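You operate a simulated robot arm through the tools that you are given. There is no shell and no other tool. Be economical: measure what you need, move in short steps, check, and stop when the job is done.

You run a simulated two-armed robot. Do the job below in one go: nothing can be reset, and whatever is moved stays where it is left.

Task
Take the red scarf from the top of the recycling cabinet and lay it out flat on the hobby table top.

The check looks at the end state, three seconds after you hand in, the way a careful person would. Anything else that was tipped, shoved, dropped, spilled or broken makes it a failure.

Robot
Two 7-joint arms with two-finger parallel grippers on one trunk, on a base that drives. Base frame: it is fixed to the floor where the robot stands at the start and does not move with it; the origin is under the middle of the robot, x ahead of it, y to its left, z up. Units: mm, rad, N and s.
The left shoulder is at the start at [70, 163, 1095], the right one opposite. With the tool pointing down near the work surface each hand reaches from about 400 to 880 mm from the robot's upright axis, wherever it stands, measured 20 degrees to its own side. Places, roughly: hobby table top [2300, -900, 700]. Payload 3.43 kg a hand.
The TCP of each hand is the grasp point between the finger pads, 34 mm short of the fingertips. In the tool frame z runs along the fingers and y along their closing line. Largest opening 128 mm; finger width 24, thickness 12; the body of the gripper, 48 by 130 mm, starts 96 mm behind the TCP.
Orientation is that of the tool frame in the base frame, as [roll, pitch, yaw] about the fixed x, y, z axes, in that order (R = Rz(yaw) Ry(pitch) Rx(roll)). With the fingers straight down and closing along the base's y, the tool's x points along the base's -x, its y along +y and its z along -z.

Tools
- The arms move only by the tool play_rows. It takes "left_steps", "right_steps" or both (then of equal length, played together; a hand with none holds still); each is a list of rows, each a list of 6 numbers: the shift along the base's x, y, z in mm, then the turn, a rotation vector about the base's x, y, z in degrees. In form: [[dx, dy, dz, ax, ay, az], ...]. A call has 1 to 8 rows; each row is the pose to reach, as a shift and turn from the pose commanded when the call began. "left_gripper" and "right_gripper" are, for a hand that has rows, the closure in counts, from 0 (fully open) to 255 (shut), set as the call begins (left out, the last holds). Each row takes 0.2 s and may step no farther than 50 mm and 0.15 rad from the row before; otherwise, or with a gripper value out of range, the whole call is refused. A pose out of reach is approached as far as the arm can. The call stops where the force on the tool passes 40 N (or 10 N more than at its start, if that is more) or the arm is blocked; 0.2 s more then pass. Each finger travels about 153 mm/s and halts on what it meets, pressing with about 37 N; the grip force reading is that of the motor and also rises with nothing between the fingers. The clock runs only during rows and for 0.2 s after the last one: add rows that repeat a pose to give the fingers time. The reply holds the time, the measured pose of the TCP, the force on the tool along the base axes, the opening and the grip force, in the units named above and with some noise.
- Cameras (640 x 400 px; columns grow to the right, rows downward): "scene" is now at [122.6, -10.5, 1308.8]; the picture's right is [-0.08, -1.00, 0.00], its down [-0.63, 0.05, -0.78] and it looks along [0.78, -0.07, -0.63] (base axes); focal length 267 px, centre (320, 200). "left" rides on the left gripper at [-36, 0, -98] in its tool frame; the picture's right is [0.00, -1.00, 0.00], its down [0.97, 0.00, -0.24] and it looks along [0.24, 0.00, 0.97] (tool axes); focal length 218 px, centre (320, 200). "right" rides on the right gripper at [-36, 0, -98] in its tool frame; the picture's right is [0.00, -1.00, 0.00], its down [0.97, 0.00, -0.24] and it looks along [0.24, 0.00, 0.97] (tool axes); focal length 218 px, centre (320, 200). There is no depth. A picture from a camera that has moved, and an enlarged one, comes with that camera's place and axes in the base frame and with its lens. The place of the scene camera against the robot may be out by one fixed shift of up to 18 mm in any direction.
- capture(camera): a new picture of that camera. No time passes.
- slide_trunk(by): slides the trunk up (or, below 0, down) by that many mm; the arms and the scene camera ride with it, the base frame stays. It gives what a move gives, with no picture.
- drive_base(legs): drives the robot by 1 to 6 legs, each [ahead, left, turn to the left] in mm, mm and rad, along the robot's own axes; the way and the turn of a leg run together, so that a leg with both is an arc; at most 1500 mm and 3.142 rad a leg. The arms and the cameras ride along, it lands a little off, and it stops where it bumps. It gives what a move gives.
- pan_tilt(pan, tilt): turns the head with the scene camera to pan (to the left, within 1.501 rad either way) and tilt (down, from -0.506 to 1.204), counted from straight ahead of the robot. It gives what a move gives.
- zoom(camera, box): a new picture of the part [left, top, right, bottom] of that camera's present view, enlarged. No time passes.
- sign_off(): hands the job in; it is judged then, once.

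Work in short steps. Places have to be worked out from the pictures, the camera data and where the tool is seen: move nearer, look again, correct. Check each grasp and each placing, and mend what went wrong. You have 120 turns and 100 pictures in all, those below and enlarged ones among them. Open the grippers and draw the arms clear of the work before you hand the job in, unless the task says otherwise; then end with one line.

The tools are called after ">>>" as a command line: name --argument value ..., lists and objects as JSON in quotes. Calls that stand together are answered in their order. play_rows: Moves the arms, as the interface text tells. Its arguments: {"type":"object","properties":{"left_steps":{"type":"array"},"left_gripper":{"type":"number"},"right_steps":{"type":"array"},"right_gripper":{"type":"number"}},"required":[]} The other tools are called the same way: slide_trunk (by) slides the trunk up or down; drive_base (legs) drives the base; pan_tilt (pan, tilt) turns the head that bears the scene camera; capture (camera) takes a picture; zoom (camera, box) takes an enlarged picture of a part of a camera's view; sign_off () hands the job in.

At the start:

```text
clock: 0.0
left_tcp_pos: [627.7, 205.1, 956.7]
left_tcp_rot: [-3.141, 0.0, -3.141]
left_contact_force: [0.0, 0.3, 0.5]
left_gripper_width: 127.9
left_gripper_force: 0.1
right_tcp_pos: [545.4, -251.1, 1009.7]
right_tcp_rot: [-3.141, 0.0, 3.14]
right_contact_force: [-0.6, 1.2, 0.2]
right_gripper_width: 128.0
right_gripper_force: 0.0
trunk travel left (down, up): [-575.0, 365.0]
robot x, y, heading: [0.3, -1.5, 0.003]
head pan, tilt: [-0.084, 0.679]
```

scene: 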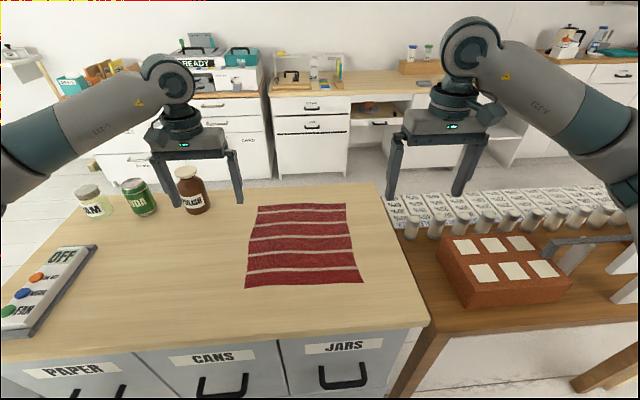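
right: 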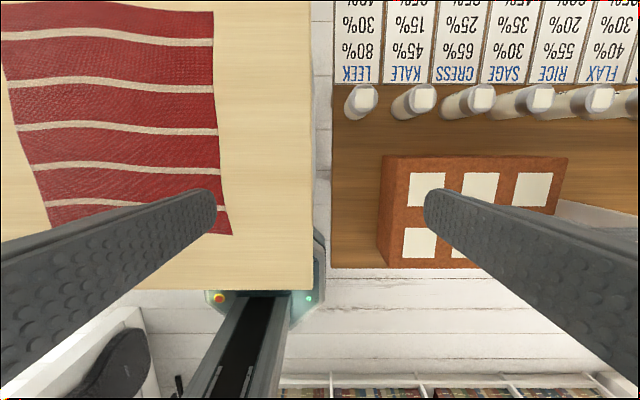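
left: 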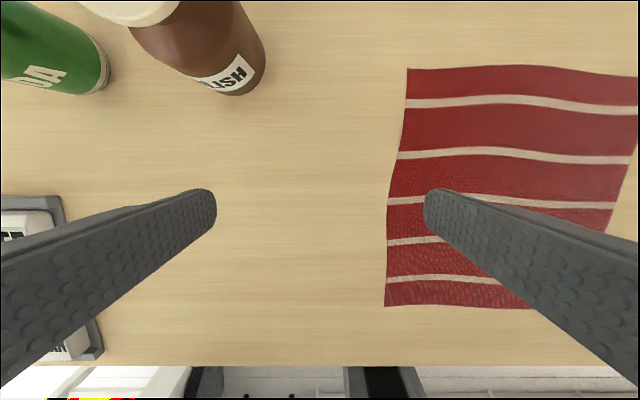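

The scarf lies at roughly x 478–770, y −147–125 on the cabinet. The hobby table seems to be the far desk near pixel (409,83); I'll zoom in there and look at the whole upper view.

>>> zoom --camera "scene" --box '[220, 20, 540, 220]'

>>> pan_tilt --pan -0.7 --tilt 0.5

>>> capture --camera "scene"

>>> pan_tilt --pan 0.8 --tilt 0.6

>>> capture --camera "scene"

```text
2.00 times, centred on (380, 120) of scene
camera zoom: at [122.6, -10.5, 1308.8], right [-0.08, -1.0, 0.0], down [-0.63, 0.05, -0.78], along [0.78, -0.07, -0.63], focal length 534 px, centre (200, 360)
```

zoom: 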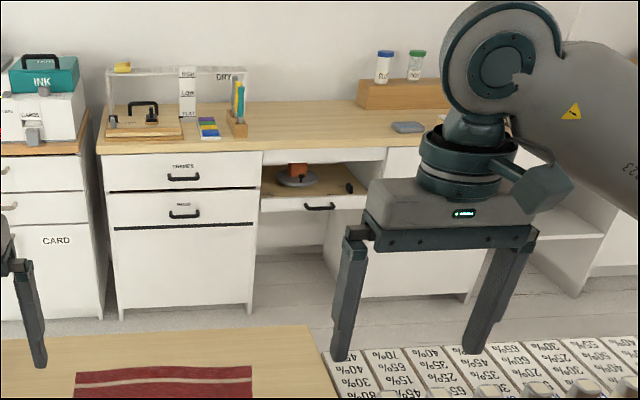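

```text
clock: 1.0
left_tcp_pos: [627.8, 205.7, 955.8]
left_tcp_rot: [-3.141, -0.001, 3.14]
left_contact_force: [-0.5, 0.4, -0.4]
left_gripper_width: 128.1
left_gripper_force: 0.1
right_tcp_pos: [547.0, -252.3, 1010.0]
right_tcp_rot: [-3.139, -0.002, -3.141]
right_contact_force: [0.4, -0.3, 0.6]
right_gripper_width: 128.1
right_gripper_force: 0.1
trunk travel left (down, up): [-575.0, 365.0]
robot x, y, heading: [-0.3, -0.4, -0.004]
head pan, tilt: [-0.7, 0.499]
```

```text
95 pictures are left
camera scene: at [106.8, -61.8, 1324.8], right [-0.64, -0.77, 0.0], down [-0.37, 0.31, -0.88], along [0.67, -0.56, -0.48], focal length 267 px, centre (320, 200)
```

scene: 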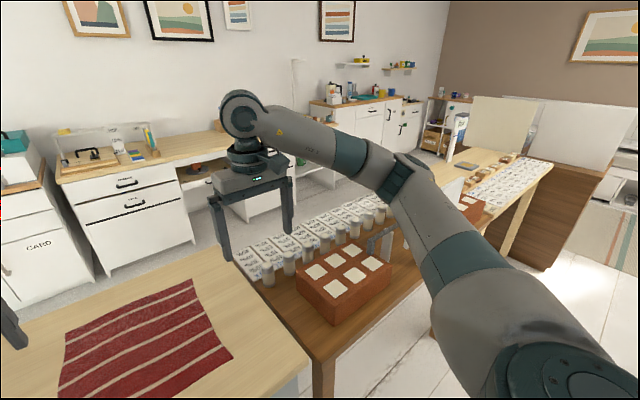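

```text
clock: 2.6
left_tcp_pos: [627.2, 204.0, 956.8]
left_tcp_rot: [-3.141, -0.001, -3.141]
left_contact_force: [0.2, 0.9, 0.0]
left_gripper_width: 128.1
left_gripper_force: 0.0
right_tcp_pos: [545.5, -251.0, 1010.7]
right_tcp_rot: [3.141, 0.002, 3.141]
right_contact_force: [0.2, -0.1, -0.1]
right_gripper_width: 128.2
right_gripper_force: 0.0
trunk travel left (down, up): [-575.0, 365.0]
robot x, y, heading: [-1.5, -2.2, 0.001]
head pan, tilt: [0.799, 0.6]
```

```text
94 pictures are left
camera scene: at [98.8, 60.1, 1315.7], right [0.72, -0.7, 0.0], down [-0.39, -0.4, -0.82], along [0.58, 0.59, -0.57], focal length 267 px, centre (320, 200)
```

scene: 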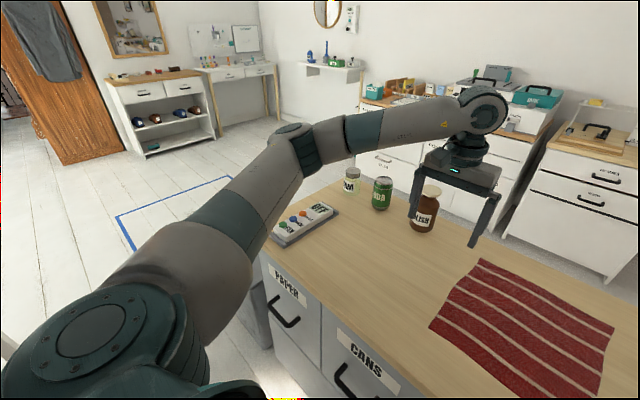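

Triangulating head and wrist views puts the top surface nearer z≈805, with the scarf at x≈454–740 and y≈−122–116. I'll bring both hands above the near corners, part-closed, and check with the wrist cameras.

>>> play_rows --left_steps '[[-32, -22, -14, 0, 0, 0], [-64, -44, -28, 0, 0, 0], [-96, -66, -42, 0, 0, 0], [-128, -88, -56, 0, 0, 0], [-160, -110, -70, 0, 0, 0], [-160, -110, -70, 0, 0, 0]]' --right_steps '[[-15, 30, -25, 0, 0, 0], [-30, 60, -50, 0, 0, 0], [-46, 90, -75, 0, 0, 0], [-62, 120, -100, 0, 0, 0], [-77, 151, -123, 0, 0, 0], [-77, 151, -123, 0, 0, 0]]' --left_gripper 135 --right_gripper 135

>>> pan_tilt --pan 0 --tilt 0.95

>>> capture --camera "left"

>>> capture --camera "right"

>>> capture --camera "scene"

```text
clock: 4.0
left_tcp_pos: [466.7, 93.6, 887.5]
left_tcp_rot: [-3.14, 0.0, 3.14]
left_contact_force: [0.0, -0.5, -0.6]
left_gripper_width: 60.3
left_gripper_force: 0.1
right_tcp_pos: [469.0, -98.5, 887.0]
right_tcp_rot: [3.141, -0.002, 3.141]
right_contact_force: [0.2, -0.5, 0.1]
right_gripper_width: 60.1
right_gripper_force: 0.1
trunk travel left (down, up): [-575.0, 365.0]
robot x, y, heading: [2.6, -4.7, 0.001]
head pan, tilt: [0.799, 0.6]
```

```text
clock: 5.1
left_tcp_pos: [467.9, 94.5, 887.9]
left_tcp_rot: [-3.141, -0.001, 3.141]
left_contact_force: [0.0, -0.2, 0.2]
left_gripper_width: 60.0
left_gripper_force: 0.0
right_tcp_pos: [468.1, -100.2, 888.1]
right_tcp_rot: [-3.14, 0.0, 3.14]
right_contact_force: [0.4, -0.8, -0.2]
right_gripper_width: 60.6
right_gripper_force: 0.0
trunk travel left (down, up): [-575.0, 365.0]
robot x, y, heading: [2.1, 1.0, 0.001]
head pan, tilt: [0.0, 0.949]
```

```text
93 pictures are left
camera left: at [503.6, 95.5, 984.7], right [0.0, -1.0, 0.0], down [-0.97, 0.0, 0.24], along [-0.24, 0.0, -0.97], focal length 218 px, centre (320, 200)
```

left: 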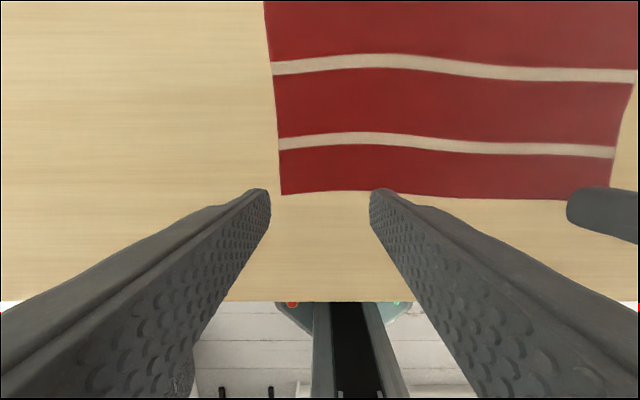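

```text
92 pictures are left
camera right: at [504.5, -99.1, 986.3], right [0.0, -1.0, 0.0], down [-0.97, 0.0, 0.24], along [-0.24, 0.0, -0.97], focal length 218 px, centre (320, 200)
```

right: 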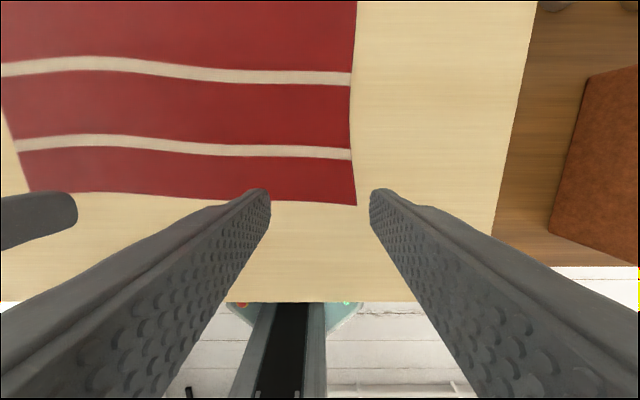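

```text
91 pictures are left
camera scene: at [109.9, -3.1, 1287.3], right [0.0, -1.0, 0.0], down [-0.81, 0.0, -0.58], along [0.58, 0.0, -0.81], focal length 267 px, centre (320, 200)
```

scene: 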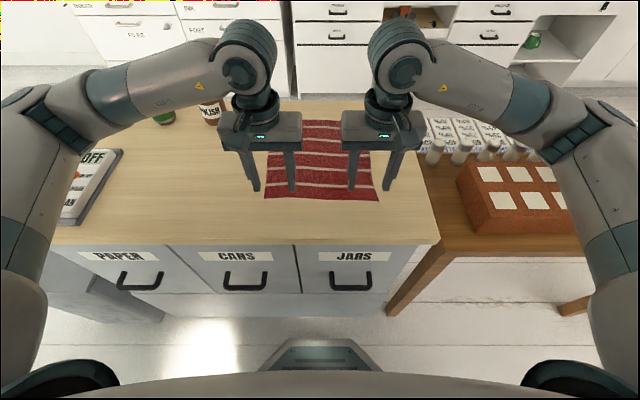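

Corners sit at about (466,125) and (458,−130), with the surface near z≈810. I'll align each hand so its outer finger straddles the side edge, narrow the opening to 40 and descend gently.

>>> play_rows --left_steps '[[10, 12, -15, 0, 0, 0], [10, 12, -30, 0, 0, 0], [10, 12, -30, 0, 0, 0]]' --right_steps '[[5, -12, -15, 0, 0, 0], [5, -12, -30, 0, 0, 0], [5, -12, -30, 0, 0, 0]]' --left_gripper 175 --right_gripper 175

>>> capture --camera "left"

>>> capture --camera "right"

```text
clock: 5.9
left_tcp_pos: [477.9, 107.7, 855.9]
left_tcp_rot: [3.14, 0.0, 3.141]
left_contact_force: [-0.1, -0.4, 0.1]
left_gripper_width: 40.2
left_gripper_force: 0.1
right_tcp_pos: [473.3, -112.4, 857.1]
right_tcp_rot: [-3.141, -0.001, 3.142]
right_contact_force: [-0.5, -0.3, 0.6]
right_gripper_width: 40.4
right_gripper_force: 0.0
trunk travel left (down, up): [-575.0, 365.0]
robot x, y, heading: [-3.6, -0.2, -0.004]
head pan, tilt: [0.0, 0.949]
```

```text
90 pictures are left
camera left: at [514.0, 108.6, 953.3], right [0.0, -1.0, 0.0], down [-0.97, 0.0, 0.24], along [-0.24, 0.0, -0.97], focal length 218 px, centre (320, 200)
```

left: 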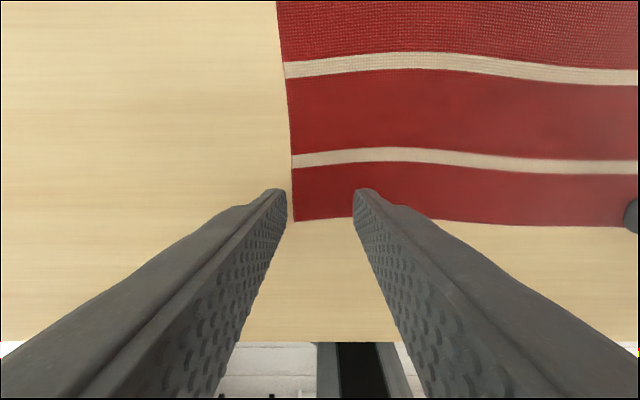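

```text
89 pictures are left
camera right: at [510.1, -112.1, 955.9], right [0.0, -1.0, 0.0], down [-0.97, 0.0, 0.24], along [-0.24, 0.0, -0.97], focal length 218 px, centre (320, 200)
```

right: 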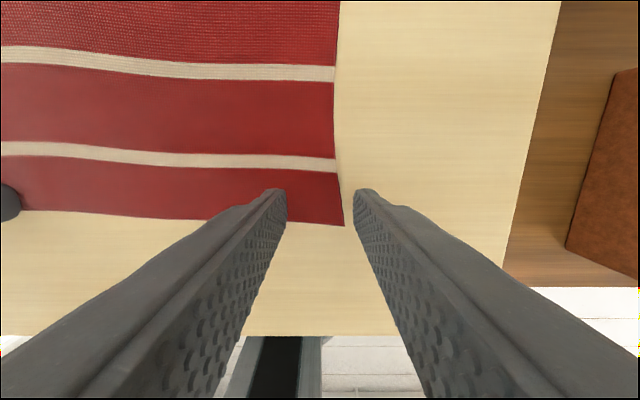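

The alignment is good. I descend in small steps until contact shows.

>>> play_rows --left_steps '[[0, 0, -5, 0, 0, 0], [0, 0, -10, 0, 0, 0], [0, 0, -15, 0, 0, 0], [0, 0, -20, 0, 0, 0], [0, 0, -24, 0, 0, 0], [0, 0, -28, 0, 0, 0]]' --right_steps '[[0, 0, -5, 0, 0, 0], [0, 0, -10, 0, 0, 0], [0, 0, -15, 0, 0, 0], [0, 0, -20, 0, 0, 0], [0, 0, -24, 0, 0, 0], [0, 0, -28, 0, 0, 0]]'

>>> capture --camera "left"

>>> capture --camera "right"

```text
clock: 6.5
left_tcp_pos: [478.8, 105.6, 853.8]
left_tcp_rot: [-3.136, 0.013, -3.14]
left_contact_force: [-2.4, 1.9, 18.7]
left_gripper_width: 39.2
left_gripper_force: 0.0
right_tcp_pos: [474.1, -111.6, 854.5]
right_tcp_rot: [3.135, 0.012, 3.139]
right_contact_force: [-3.9, -0.9, 18.4]
right_gripper_width: 39.5
right_gripper_force: 0.0
trunk travel left (down, up): [-575.0, 365.0]
robot x, y, heading: [0.3, -0.9, 0.003]
head pan, tilt: [0.0, 0.949]
stopped in row 2 (left hand): the force on the tool passed its limit (the readings are from after the stop); the commanded pose is now the measured one
```

```text
88 pictures are left
camera left: at [513.3, 108.1, 952.9], right [0.0, -1.0, 0.01], down [-0.97, 0.0, 0.23], along [-0.23, -0.01, -0.97], focal length 218 px, centre (320, 200)
```

left: 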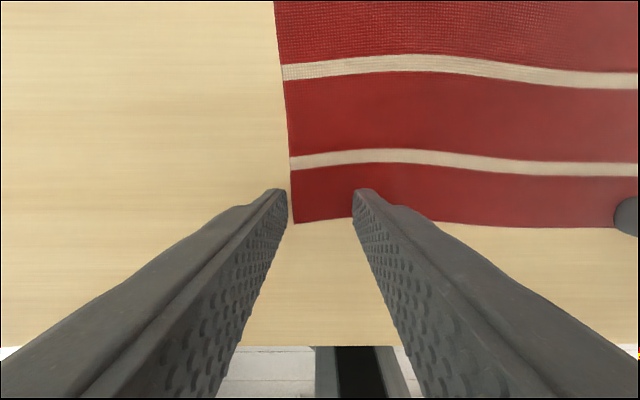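

```text
87 pictures are left
camera right: at [508.8, -111.7, 953.8], right [0.0, -1.0, -0.01], down [-0.97, 0.0, 0.23], along [-0.23, 0.01, -0.97], focal length 218 px, centre (320, 200)
```

right: 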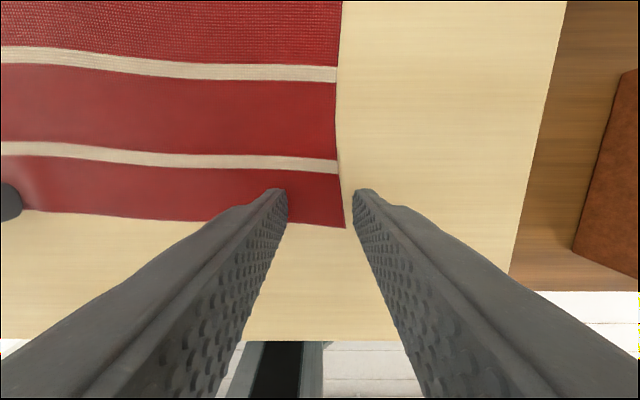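

Contact at TCP z≈854, so the top is at z≈820 and both hands rest on it with about 18 N. Now I close both grippers to gather the corners.

>>> play_rows --left_steps '[[0, 0, 0, 0, 0, 0], [0, 0, 0, 0, 0, 0], [0, 0, 0, 0, 0, 0]]' --right_steps '[[0, 0, 0, 0, 0, 0], [0, 0, 0, 0, 0, 0], [0, 0, 0, 0, 0, 0]]' --left_gripper 255 --right_gripper 255

>>> capture --camera "left"

>>> capture --camera "right"

```text
clock: 7.5
left_tcp_pos: [479.6, 104.2, 854.3]
left_tcp_rot: [-3.127, 0.017, -3.142]
left_contact_force: [-1.7, -10.7, 15.6]
left_gripper_width: 1.8
left_gripper_force: 35.9
right_tcp_pos: [475.3, -109.0, 855.7]
right_tcp_rot: [3.126, 0.015, 3.141]
right_contact_force: [-0.4, 11.3, 15.7]
right_gripper_width: 2.1
right_gripper_force: 36.3
trunk travel left (down, up): [-575.0, 365.0]
robot x, y, heading: [-1.1, 0.2, -0.001]
head pan, tilt: [0.0, 0.949]
stopped in row 3 (left hand): the force on the tool passed its limit (the readings are from after the stop); the commanded pose is now the measured one
```

```text
86 pictures are left
camera left: at [513.9, 106.5, 953.1], right [0.0, -1.0, 0.01], down [-0.97, 0.0, 0.22], along [-0.22, -0.01, -0.97], focal length 218 px, centre (320, 200)
```

left: 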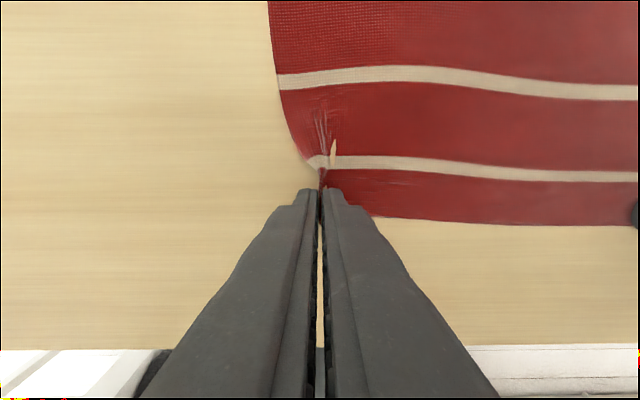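

```text
85 pictures are left
camera right: at [509.6, -109.6, 954.0], right [0.0, -1.0, -0.01], down [-0.97, 0.0, 0.23], along [-0.23, 0.01, -0.97], focal length 218 px, centre (320, 200)
```

right: 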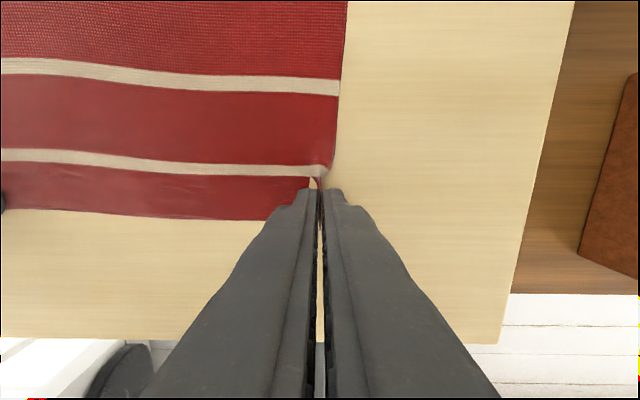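

Both corners look pinched. I lift slowly by 100 mm and check that both hold.

>>> play_rows --left_steps '[[0, 0, 15, 0, 0, 0], [0, 0, 35, 0, 0, 0], [0, 0, 60, 0, 0, 0], [0, 0, 80, 0, 0, 0], [0, 0, 100, 0, 0, 0]]' --right_steps '[[0, 0, 15, 0, 0, 0], [0, 0, 35, 0, 0, 0], [0, 0, 60, 0, 0, 0], [0, 0, 80, 0, 0, 0], [0, 0, 100, 0, 0, 0]]'

>>> capture --camera "scene"

>>> capture --camera "left"

```text
clock: 8.7
left_tcp_pos: [480.2, 104.8, 952.6]
left_tcp_rot: [-3.131, 0.013, -3.14]
left_contact_force: [-0.8, -18.5, -0.1]
left_gripper_width: 1.8
left_gripper_force: 36.8
right_tcp_pos: [477.2, -111.0, 954.2]
right_tcp_rot: [3.132, 0.008, 3.139]
right_contact_force: [0.7, 18.3, 0.4]
right_gripper_width: 2.1
right_gripper_force: 36.4
trunk travel left (down, up): [-575.0, 365.0]
robot x, y, heading: [-1.9, -2.8, 0.0]
head pan, tilt: [0.0, 0.949]
```

```text
84 pictures are left
camera scene: at [109.7, -3.2, 1287.3], right [0.0, -1.0, 0.0], down [-0.81, 0.0, -0.58], along [0.58, 0.0, -0.81], focal length 267 px, centre (320, 200)
```

scene: 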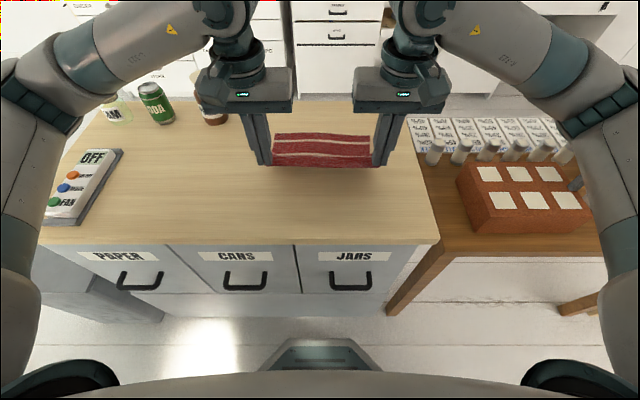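

```text
83 pictures are left
camera left: at [515.0, 107.2, 1050.7], right [0.0, -1.0, 0.01], down [-0.97, 0.0, 0.23], along [-0.23, -0.01, -0.97], focal length 218 px, centre (320, 200)
```

left: 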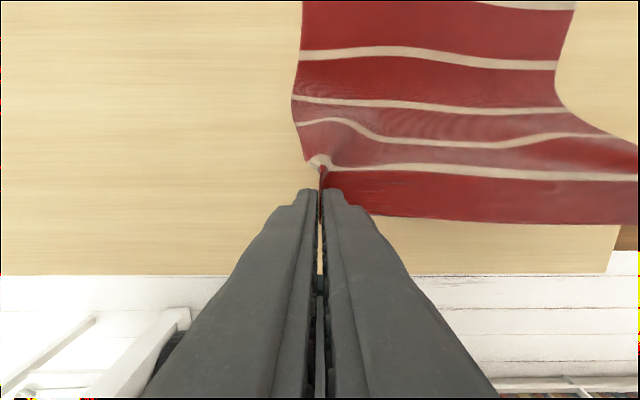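

Both corners are held, with about 18 N of tension along the edge. I ease the hands together a little and raise the trunk so the scarf hangs clear of everything.

>>> play_rows --left_steps '[[0, -2, 20, 0, 0, 0], [0, -4, 40, 0, 0, 0]]' --right_steps '[[0, 2, 20, 0, 0, 0], [0, 4, 40, 0, 0, 0]]'

>>> slide_trunk --by 280

>>> pan_tilt --pan 0.0 --tilt 0.6

>>> capture --camera "scene"

>>> pan_tilt --pan 1.5 --tilt 0.6

>>> capture --camera "scene"

```text
clock: 9.3
left_tcp_pos: [481.9, 102.3, 992.3]
left_tcp_rot: [-3.134, 0.012, -3.141]
left_contact_force: [0.1, -5.1, 0.1]
left_gripper_width: 1.8
left_gripper_force: 36.7
right_tcp_pos: [476.5, -107.2, 994.9]
right_tcp_rot: [3.136, 0.009, 3.141]
right_contact_force: [0.8, 5.1, 0.6]
right_gripper_width: 1.9
right_gripper_force: 36.5
trunk travel left (down, up): [-575.0, 365.0]
robot x, y, heading: [-1.1, -1.4, -0.0]
head pan, tilt: [0.0, 0.949]
```

```text
clock: 12.1
left_tcp_pos: [480.7, 101.8, 1271.7]
left_tcp_rot: [-3.133, 0.012, -3.139]
left_contact_force: [-0.1, -3.4, 0.3]
left_gripper_width: 1.8
left_gripper_force: 36.6
right_tcp_pos: [477.7, -106.4, 1273.6]
right_tcp_rot: [3.134, 0.009, 3.141]
right_contact_force: [-0.2, 2.6, 1.0]
right_gripper_width: 1.9
right_gripper_force: 36.2
trunk travel left (down, up): [-855.0, 85.0]
robot x, y, heading: [3.3, 1.1, -0.001]
head pan, tilt: [0.0, 0.949]
```

```text
clock: 12.9
left_tcp_pos: [482.3, 100.8, 1272.8]
left_tcp_rot: [-3.134, 0.013, -3.139]
left_contact_force: [0.0, -2.7, 0.1]
left_gripper_width: 1.7
left_gripper_force: 36.3
right_tcp_pos: [477.9, -106.9, 1273.3]
right_tcp_rot: [3.133, 0.009, 3.138]
right_contact_force: [0.3, 2.8, 0.4]
right_gripper_width: 1.9
right_gripper_force: 36.7
trunk travel left (down, up): [-855.0, 85.0]
robot x, y, heading: [2.7, 0.1, -0.003]
head pan, tilt: [0.0, 0.6]
```

```text
82 pictures are left
camera scene: at [125.8, -3.1, 1595.6], right [0.0, -1.0, 0.0], down [-0.57, 0.0, -0.82], along [0.82, 0.0, -0.57], focal length 267 px, centre (320, 200)
```

scene: 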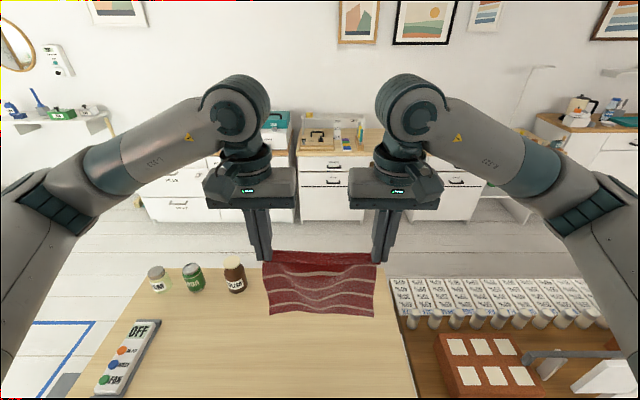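

```text
clock: 14.5
left_tcp_pos: [481.4, 100.6, 1273.0]
left_tcp_rot: [-3.134, 0.011, -3.14]
left_contact_force: [-0.3, -2.7, 0.4]
left_gripper_width: 1.8
left_gripper_force: 36.7
right_tcp_pos: [477.0, -107.5, 1273.2]
right_tcp_rot: [3.134, 0.008, 3.14]
right_contact_force: [-0.6, 2.9, -0.3]
right_gripper_width: 1.8
right_gripper_force: 36.6
trunk travel left (down, up): [-855.0, 85.0]
robot x, y, heading: [1.8, 0.1, 0.0]
head pan, tilt: [1.499, 0.6]
```

```text
81 pictures are left
camera scene: at [43.9, 85.1, 1595.7], right [1.0, -0.07, 0.0], down [-0.04, -0.56, -0.83], along [0.06, 0.82, -0.56], focal length 267 px, centre (320, 200)
```

scene: 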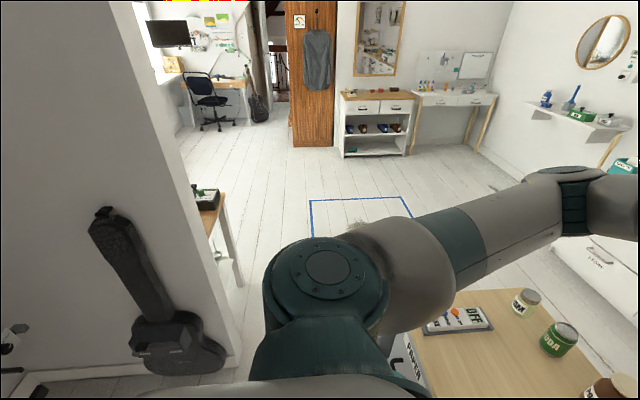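

The scarf hangs cleanly. The path is left past the cabinet's end (y≈545), forward, then right along the aisle. A wall corner seems to be near (−344, 790), so I strafe with a slight forward nudge and check partway.

>>> drive_base --legs '[[25, 350, 0]]'

>>> capture --camera "scene"

```text
clock: 16.8
left_tcp_pos: [506.7, 449.4, 1273.6]
left_tcp_rot: [-3.135, 0.012, -3.141]
left_contact_force: [-0.3, -2.4, 0.3]
left_gripper_width: 2.1
left_gripper_force: 36.6
right_tcp_pos: [503.0, 241.6, 1273.1]
right_tcp_rot: [3.13, 0.01, 3.136]
right_contact_force: [0.8, 1.5, -0.2]
right_gripper_width: 1.8
right_gripper_force: 36.9
trunk travel left (down, up): [-855.0, 85.0]
robot x, y, heading: [26.3, 349.8, -0.006]
head pan, tilt: [1.499, 0.6]
```

```text
80 pictures are left
camera scene: at [68.9, 433.7, 1595.9], right [1.0, -0.07, 0.0], down [-0.04, -0.56, -0.83], along [0.06, 0.82, -0.56], focal length 267 px, centre (320, 200)
```

scene: 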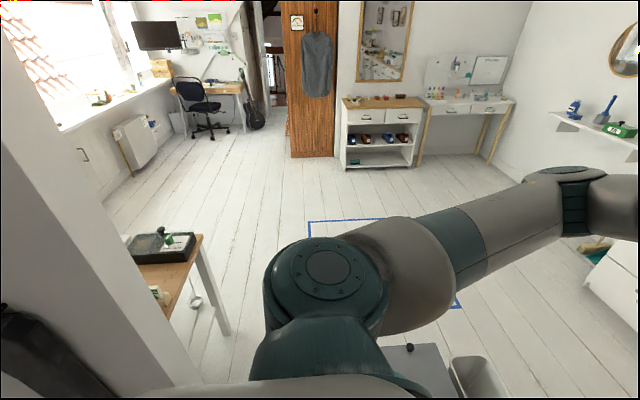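

Something grey/white stands on the floor just beyond the cabinet's left end. I look down at it before continuing.

>>> pan_tilt --pan 0.75 --tilt 1.0

>>> capture --camera "scene"

>>> capture --camera "left"

```text
clock: 17.9
left_tcp_pos: [506.9, 450.0, 1272.9]
left_tcp_rot: [-3.132, 0.012, 3.141]
left_contact_force: [-0.6, -2.5, 0.8]
left_gripper_width: 1.7
left_gripper_force: 36.9
right_tcp_pos: [501.4, 243.8, 1273.9]
right_tcp_rot: [3.131, 0.008, 3.137]
right_contact_force: [0.0, 3.1, -0.1]
right_gripper_width: 2.0
right_gripper_force: 37.1
trunk travel left (down, up): [-855.0, 85.0]
robot x, y, heading: [26.8, 354.2, -0.002]
head pan, tilt: [0.75, 1.0]
```

```text
79 pictures are left
camera scene: at [113.5, 394.4, 1563.8], right [0.68, -0.73, 0.0], down [-0.62, -0.57, -0.54], along [0.4, 0.37, -0.84], focal length 267 px, centre (320, 200)
```

scene: 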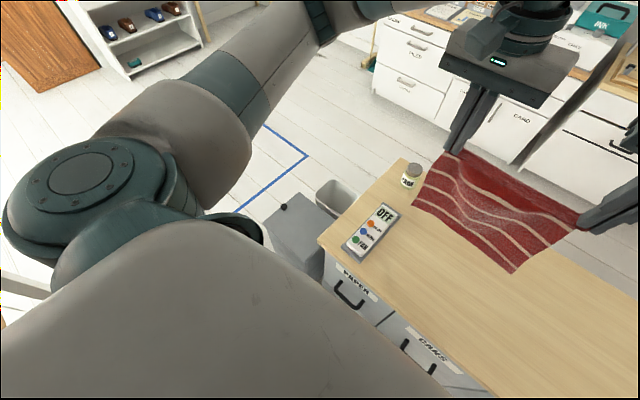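

```text
78 pictures are left
camera left: at [541.6, 452.1, 1370.6], right [0.0, -1.0, 0.01], down [-0.97, 0.0, 0.23], along [-0.23, -0.01, -0.97], focal length 218 px, centre (320, 200)
```

left: 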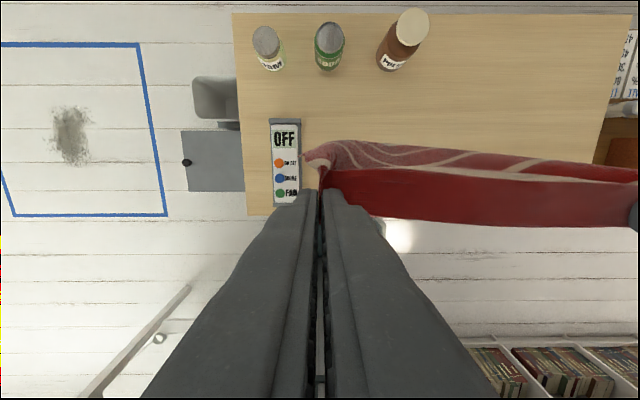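

The grey box's knob triangulates to (488, 980, 479), so the lane runs between y≈1000 and the tape. I strafe to y≈1300, clear of the box, and then look forward.

>>> drive_base --legs '[[0, 500, 0], [0, 445, 0]]'

>>> capture --camera "right"

>>> pan_tilt --pan -0.3 --tilt 0.75

>>> capture --camera "scene"

```text
clock: 23.2
left_tcp_pos: [507.1, 1398.1, 1272.5]
left_tcp_rot: [-3.133, 0.012, 3.141]
left_contact_force: [0.0, -1.8, -0.7]
left_gripper_width: 1.7
left_gripper_force: 36.2
right_tcp_pos: [500.8, 1191.3, 1273.9]
right_tcp_rot: [3.13, 0.009, 3.138]
right_contact_force: [-0.7, 1.9, -0.4]
right_gripper_width: 1.9
right_gripper_force: 36.1
trunk travel left (down, up): [-855.0, 85.0]
robot x, y, heading: [26.6, 1299.8, -0.001]
head pan, tilt: [0.75, 1.0]
```

```text
77 pictures are left
camera right: at [536.7, 1190.5, 1372.6], right [0.0, -1.0, -0.01], down [-0.97, 0.0, 0.23], along [-0.23, 0.01, -0.97], focal length 218 px, centre (320, 200)
```

right: 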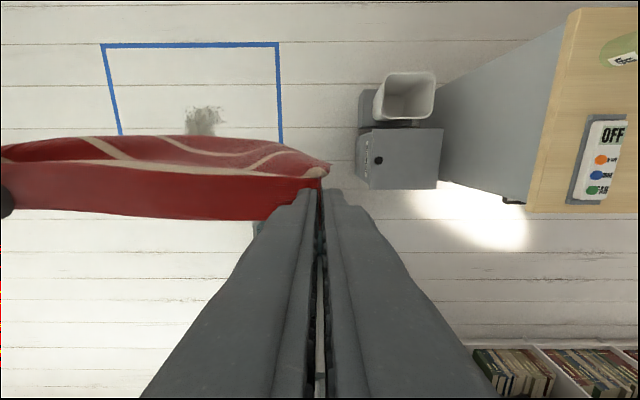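

```text
clock: 24.5
left_tcp_pos: [507.9, 1399.9, 1273.3]
left_tcp_rot: [-3.134, 0.014, -3.14]
left_contact_force: [-0.6, -2.3, -0.5]
left_gripper_width: 2.1
left_gripper_force: 36.5
right_tcp_pos: [502.6, 1192.2, 1273.4]
right_tcp_rot: [3.132, 0.009, 3.138]
right_contact_force: [0.6, 2.9, 0.1]
right_gripper_width: 1.8
right_gripper_force: 36.6
trunk travel left (down, up): [-855.0, 85.0]
robot x, y, heading: [25.9, 1297.8, 0.0]
head pan, tilt: [-0.3, 0.75]
```

```text
76 pictures are left
camera scene: at [141.4, 1272.5, 1582.8], right [-0.3, -0.96, 0.0], down [-0.65, 0.2, -0.73], along [0.7, -0.22, -0.68], focal length 267 px, centre (320, 200)
```

scene: 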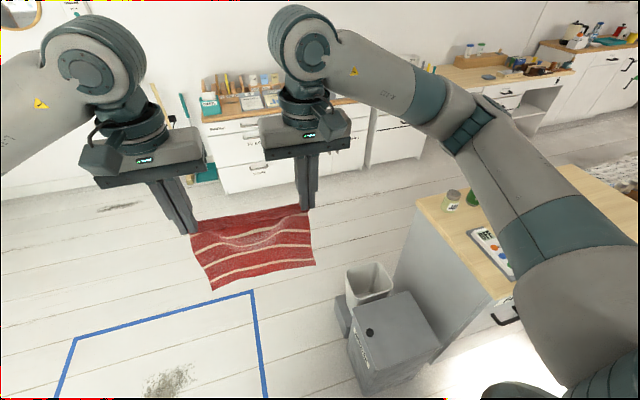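

The box's side lies near y≈970 and the robot's right flank near y≈1045, so the way forward is clear. I drive ahead along the lane to x≈1400.

>>> drive_base --legs '[[700, 20, 0], [675, 0, 0]]'

>>> pan_tilt --pan -1.2 --tilt 0.7

>>> capture --camera "scene"

```text
clock: 31.6
left_tcp_pos: [1863.9, 1402.5, 1272.3]
left_tcp_rot: [-3.133, 0.013, 3.132]
left_contact_force: [-0.3, -2.7, 0.1]
left_gripper_width: 1.8
left_gripper_force: 36.7
right_tcp_pos: [1856.1, 1194.8, 1273.9]
right_tcp_rot: [3.131, 0.01, 3.129]
right_contact_force: [0.0, 4.2, -0.5]
right_gripper_width: 1.7
right_gripper_force: 36.7
trunk travel left (down, up): [-855.0, 85.0]
robot x, y, heading: [1382.2, 1306.4, -0.011]
head pan, tilt: [-0.3, 0.75]
```

```text
clock: 32.8
left_tcp_pos: [1863.8, 1402.9, 1272.6]
left_tcp_rot: [-3.134, 0.013, 3.134]
left_contact_force: [-0.4, -2.2, 0.0]
left_gripper_width: 1.6
left_gripper_force: 36.6
right_tcp_pos: [1856.8, 1194.7, 1274.7]
right_tcp_rot: [3.135, 0.009, 3.13]
right_contact_force: [0.2, 1.9, -0.3]
right_gripper_width: 2.0
right_gripper_force: 36.7
trunk travel left (down, up): [-855.0, 85.0]
robot x, y, heading: [1382.7, 1305.5, -0.01]
head pan, tilt: [-1.201, 0.7]
```

```text
75 pictures are left
camera scene: at [1448.9, 1224.2, 1587.1], right [-0.94, -0.35, 0.0], down [-0.23, 0.6, -0.76], along [0.27, -0.72, -0.64], focal length 267 px, centre (320, 200)
```

scene: 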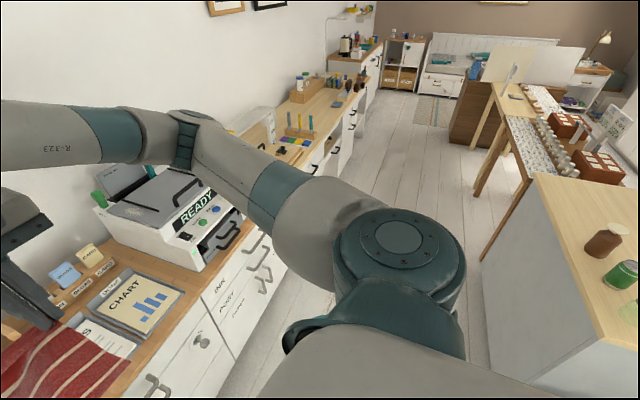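

The aisle is clear, though the scarf is fairly close to the counters on that side. I shift back a bit, straighten, and strafe right toward the hobby table, stopping partway.

>>> drive_base --legs '[[-70, 0, 0.011], [0, -1000, 0]]'

>>> pan_tilt --pan -0.8 --tilt 0.7

>>> capture --camera "scene"

```text
clock: 38.6
left_tcp_pos: [1798.1, 418.4, 1271.9]
left_tcp_rot: [-3.13, 0.013, -3.126]
left_contact_force: [1.2, -3.9, 1.1]
left_gripper_width: 1.5
left_gripper_force: 36.2
right_tcp_pos: [1796.5, 210.6, 1274.3]
right_tcp_rot: [3.134, 0.007, -3.129]
right_contact_force: [-0.1, 2.2, 0.1]
right_gripper_width: 1.8
right_gripper_force: 36.8
trunk travel left (down, up): [-855.0, 85.0]
robot x, y, heading: [1316.7, 309.7, 0.015]
head pan, tilt: [-1.201, 0.7]
```

```text
clock: 39.4
left_tcp_pos: [1799.7, 416.3, 1272.7]
left_tcp_rot: [-3.133, 0.011, -3.128]
left_contact_force: [0.2, -1.8, 0.4]
left_gripper_width: 1.9
left_gripper_force: 36.0
right_tcp_pos: [1796.1, 210.1, 1273.3]
right_tcp_rot: [3.131, 0.009, -3.127]
right_contact_force: [-0.1, 2.7, -0.2]
right_gripper_width: 1.6
right_gripper_force: 36.5
trunk travel left (down, up): [-855.0, 85.0]
robot x, y, heading: [1313.5, 309.8, 0.015]
head pan, tilt: [-0.799, 0.7]
```

```text
74 pictures are left
camera scene: at [1416.1, 247.1, 1587.1], right [-0.71, -0.71, 0.0], down [-0.46, 0.46, -0.76], along [0.54, -0.54, -0.64], focal length 267 px, centre (320, 200)
```

scene: 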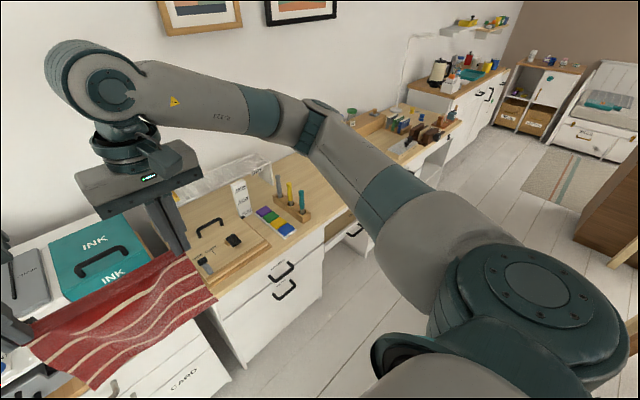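

The way remains clear. I continue right to about y≈−620 and straighten, then look at the free space on the table.

>>> drive_base --legs '[[0, -930, -0.015]]'

>>> pan_tilt --pan -0.4 --tilt 0.7

>>> capture --camera "scene"

>>> capture --camera "right"

>>> capture --camera "left"

```text
clock: 44.3
left_tcp_pos: [1806.2, -514.2, 1272.0]
left_tcp_rot: [-3.131, 0.013, 3.138]
left_contact_force: [0.4, -2.7, -0.6]
left_gripper_width: 1.9
left_gripper_force: 37.2
right_tcp_pos: [1801.2, -720.7, 1274.1]
right_tcp_rot: [3.132, 0.008, 3.138]
right_contact_force: [-0.3, 2.6, 0.1]
right_gripper_width: 1.9
right_gripper_force: 36.6
trunk travel left (down, up): [-855.0, 85.0]
robot x, y, heading: [1324.4, -614.7, 0.001]
head pan, tilt: [-0.799, 0.7]
```

```text
clock: 45.1
left_tcp_pos: [1806.4, -513.5, 1273.1]
left_tcp_rot: [-3.134, 0.012, 3.141]
left_contact_force: [0.4, -1.9, -0.5]
left_gripper_width: 1.9
left_gripper_force: 37.1
right_tcp_pos: [1802.0, -721.5, 1274.5]
right_tcp_rot: [3.131, 0.008, 3.138]
right_contact_force: [-1.0, 2.1, -0.5]
right_gripper_width: 1.8
right_gripper_force: 36.0
trunk travel left (down, up): [-855.0, 85.0]
robot x, y, heading: [1327.0, -615.0, -0.002]
head pan, tilt: [-0.4, 0.7]
```

```text
73 pictures are left
camera scene: at [1440.2, -650.3, 1587.1], right [-0.39, -0.92, 0.0], down [-0.59, 0.25, -0.76], along [0.7, -0.3, -0.64], focal length 267 px, centre (320, 200)
```

scene: 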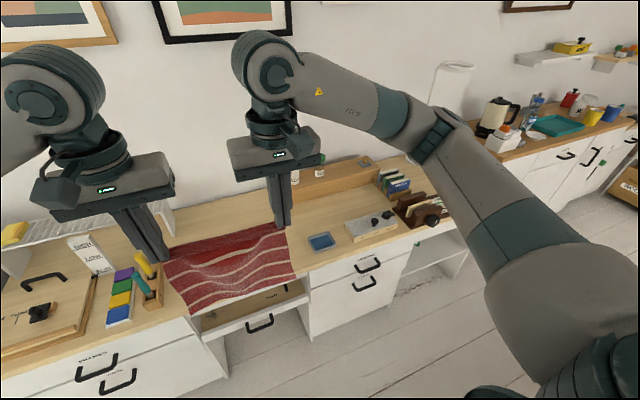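

```text
72 pictures are left
camera right: at [1836.2, -722.2, 1372.7], right [0.0, -1.0, -0.01], down [-0.97, 0.0, 0.23], along [-0.23, 0.01, -0.97], focal length 218 px, centre (320, 200)
```

right: 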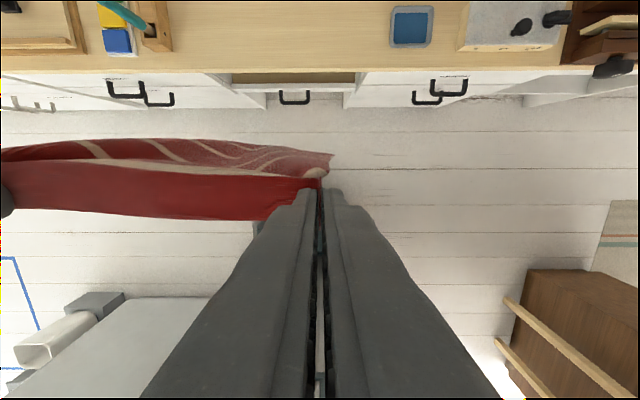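

```text
71 pictures are left
camera left: at [1841.1, -512.2, 1370.5], right [0.0, -1.0, 0.01], down [-0.97, 0.0, 0.23], along [-0.23, -0.01, -0.97], focal length 218 px, centre (320, 200)
```

left: 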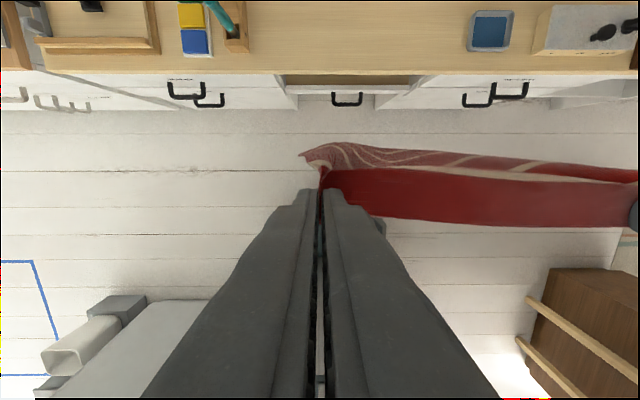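

The free stretch of table is y≈−330 to −900, with the front edge at x≈2041 and the surface near z≈700–715. I drive forward so the hands hover over the table's front strip, keeping robot x≈1660.

>>> drive_base --legs '[[325, -5, 0]]'

>>> play_rows --left_steps '[[40, 0, 15, 0, 0, 0], [80, 0, 30, 0, 0, 0], [120, 0, 45, 0, 0, 0], [160, 0, 60, 0, 0, 0], [200, 0, 75, 0, 0, 0], [240, 0, 90, 0, 0, 0], [260, 0, 100, 0, 0, 0]]' --right_steps '[[40, 0, 15, 0, 0, 0], [80, 0, 30, 0, 0, 0], [120, 0, 45, 0, 0, 0], [160, 0, 60, 0, 0, 0], [200, 0, 75, 0, 0, 0], [240, 0, 90, 0, 0, 0], [260, 0, 100, 0, 0, 0]]'

>>> pan_tilt --pan 0 --tilt 0.8

>>> capture --camera "scene"

>>> capture --camera "left"

>>> capture --camera "right"

```text
clock: 47.3
left_tcp_pos: [2130.2, -520.5, 1274.0]
left_tcp_rot: [-3.134, 0.013, 3.138]
left_contact_force: [0.3, -2.9, 0.9]
left_gripper_width: 1.8
left_gripper_force: 37.0
right_tcp_pos: [2124.7, -728.0, 1274.9]
right_tcp_rot: [3.131, 0.012, 3.136]
right_contact_force: [-0.1, 3.0, -0.3]
right_gripper_width: 2.1
right_gripper_force: 36.8
trunk travel left (down, up): [-855.0, 85.0]
robot x, y, heading: [1649.1, -619.3, -0.004]
head pan, tilt: [-0.4, 0.7]
```

```text
clock: 48.9
left_tcp_pos: [2392.6, -520.1, 1373.8]
left_tcp_rot: [-3.132, 0.011, 3.139]
left_contact_force: [1.0, -1.2, -0.1]
left_gripper_width: 1.6
left_gripper_force: 36.8
right_tcp_pos: [2389.0, -726.5, 1373.0]
right_tcp_rot: [3.131, 0.011, 3.136]
right_contact_force: [0.1, 1.5, 0.4]
right_gripper_width: 2.0
right_gripper_force: 36.6
trunk travel left (down, up): [-855.0, 85.0]
robot x, y, heading: [1651.7, -621.9, -0.004]
head pan, tilt: [-0.4, 0.7]
```

```text
clock: 49.8
left_tcp_pos: [2392.7, -519.8, 1372.9]
left_tcp_rot: [-3.133, 0.011, 3.137]
left_contact_force: [-0.2, -1.1, 0.6]
left_gripper_width: 1.9
left_gripper_force: 36.6
right_tcp_pos: [2388.1, -725.7, 1374.4]
right_tcp_rot: [3.132, 0.007, 3.137]
right_contact_force: [-0.1, 0.4, -0.4]
right_gripper_width: 2.1
right_gripper_force: 36.7
trunk travel left (down, up): [-855.0, 85.0]
robot x, y, heading: [1651.7, -621.2, -0.007]
head pan, tilt: [0.0, 0.799]
```

```text
70 pictures are left
camera scene: at [1768.3, -622.9, 1578.9], right [0.0, -1.0, 0.0], down [-0.72, 0.0, -0.7], along [0.7, 0.0, -0.72], focal length 267 px, centre (320, 200)
```

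scene: 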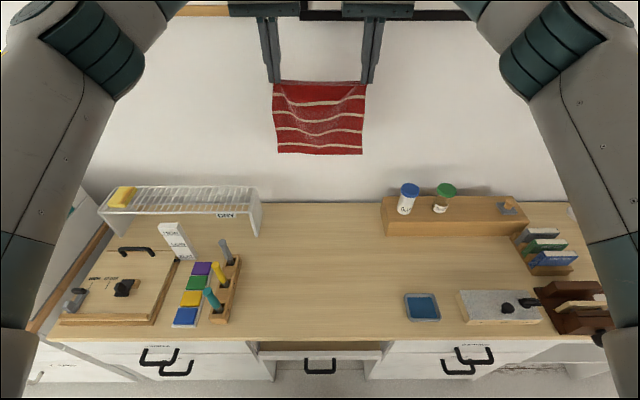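

```text
69 pictures are left
camera left: at [2427.3, -518.7, 1471.2], right [0.0, -1.0, 0.01], down [-0.97, 0.0, 0.23], along [-0.23, -0.01, -0.97], focal length 218 px, centre (320, 200)
```

left: 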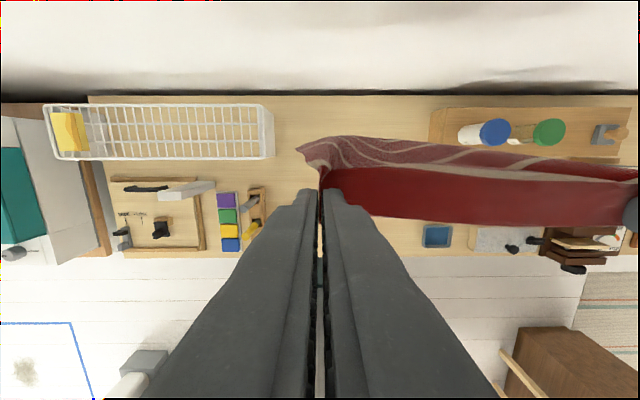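

```text
68 pictures are left
camera right: at [2422.5, -727.0, 1471.8], right [0.0, -1.0, -0.01], down [-0.97, 0.0, 0.23], along [-0.23, 0.01, -0.97], focal length 218 px, centre (320, 200)
```

right: 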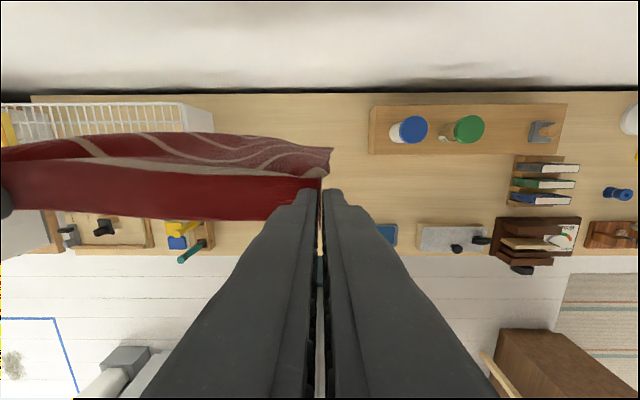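

The gap between the holder/rack (y≈−375) and block/blue box (y≈−870) is clear, and the scarf is centred in it. I lower the trunk 330 mm so the free edge nears the table at x≈2390.

>>> slide_trunk --by -330

>>> capture --camera "scene"

```text
clock: 53.0
left_tcp_pos: [2393.0, -519.3, 1043.8]
left_tcp_rot: [-3.133, 0.012, 3.138]
left_contact_force: [0.1, -1.2, -0.3]
left_gripper_width: 2.0
left_gripper_force: 36.2
right_tcp_pos: [2388.1, -726.4, 1043.5]
right_tcp_rot: [3.131, 0.009, 3.135]
right_contact_force: [-0.1, 1.7, 0.1]
right_gripper_width: 1.8
right_gripper_force: 36.7
trunk travel left (down, up): [-525.0, 415.0]
robot x, y, heading: [1648.7, -617.1, 0.003]
head pan, tilt: [0.0, 0.799]
```

```text
67 pictures are left
camera scene: at [1768.2, -622.8, 1248.9], right [0.0, -1.0, 0.0], down [-0.72, 0.0, -0.7], along [0.7, 0.0, -0.72], focal length 267 px, centre (320, 200)
```

scene: 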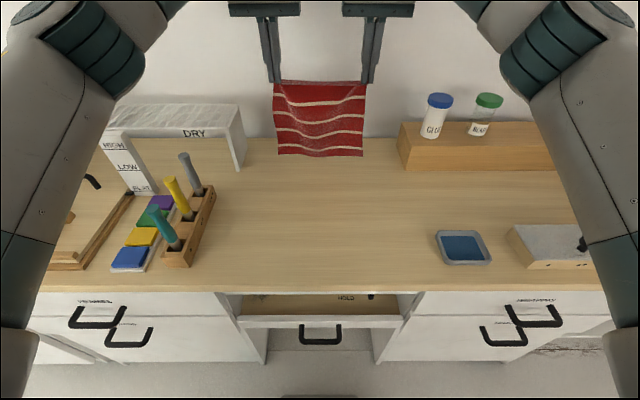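

The free edge seems to be at z≈750 and slightly beyond the hands. I lower 45 mm and begin the 45° lay-down (back and down) in a first part, then look.

>>> play_rows --left_steps '[[0, 0, -20, 0, 0, 0], [0, 0, -40, 0, 0, 0], [-10, 0, -55, 0, 0, 0], [-25, 0, -70, 0, 0, 0], [-40, 0, -85, 0, 0, 0], [-55, 0, -100, 0, 0, 0], [-55, 0, -100, 0, 0, 0]]' --right_steps '[[0, 0, -20, 0, 0, 0], [0, 0, -40, 0, 0, 0], [-10, 0, -55, 0, 0, 0], [-25, 0, -70, 0, 0, 0], [-40, 0, -85, 0, 0, 0], [-55, 0, -100, 0, 0, 0], [-55, 0, -100, 0, 0, 0]]'

>>> capture --camera "scene"

>>> capture --camera "left"

```text
clock: 54.6
left_tcp_pos: [2337.5, -520.6, 943.1]
left_tcp_rot: [-3.132, 0.013, 3.138]
left_contact_force: [0.0, -2.5, 0.2]
left_gripper_width: 1.8
left_gripper_force: 36.8
right_tcp_pos: [2332.5, -727.3, 944.0]
right_tcp_rot: [3.131, 0.009, 3.137]
right_contact_force: [0.1, 2.6, 0.5]
right_gripper_width: 1.7
right_gripper_force: 36.4
trunk travel left (down, up): [-525.0, 415.0]
robot x, y, heading: [1651.8, -622.1, -0.001]
head pan, tilt: [0.0, 0.799]
```

```text
66 pictures are left
camera scene: at [1768.3, -622.8, 1248.8], right [0.0, -1.0, 0.0], down [-0.72, 0.0, -0.7], along [0.7, 0.0, -0.72], focal length 267 px, centre (320, 200)
```

scene: 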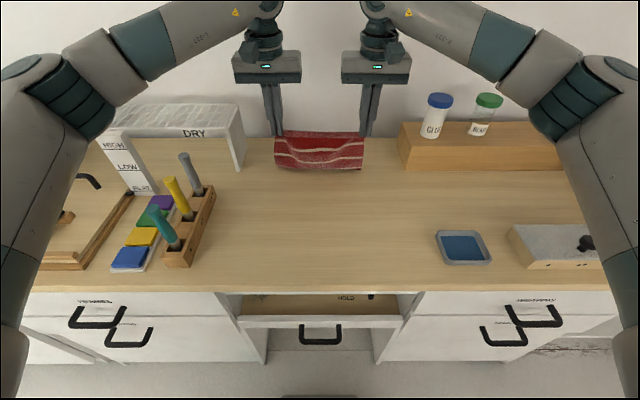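

```text
65 pictures are left
camera left: at [2372.2, -518.3, 1041.0], right [0.0, -1.0, 0.01], down [-0.97, 0.0, 0.23], along [-0.23, -0.01, -0.97], focal length 218 px, centre (320, 200)
```

left: 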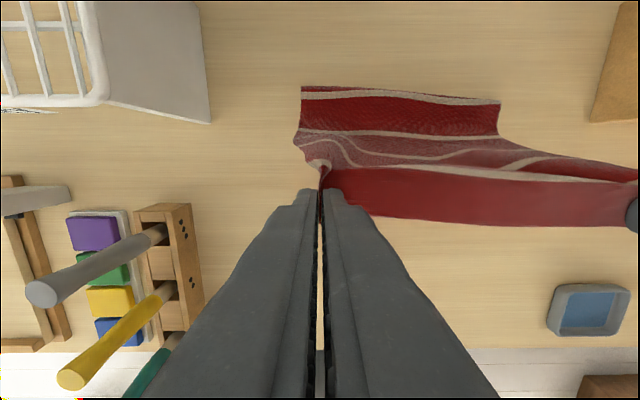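

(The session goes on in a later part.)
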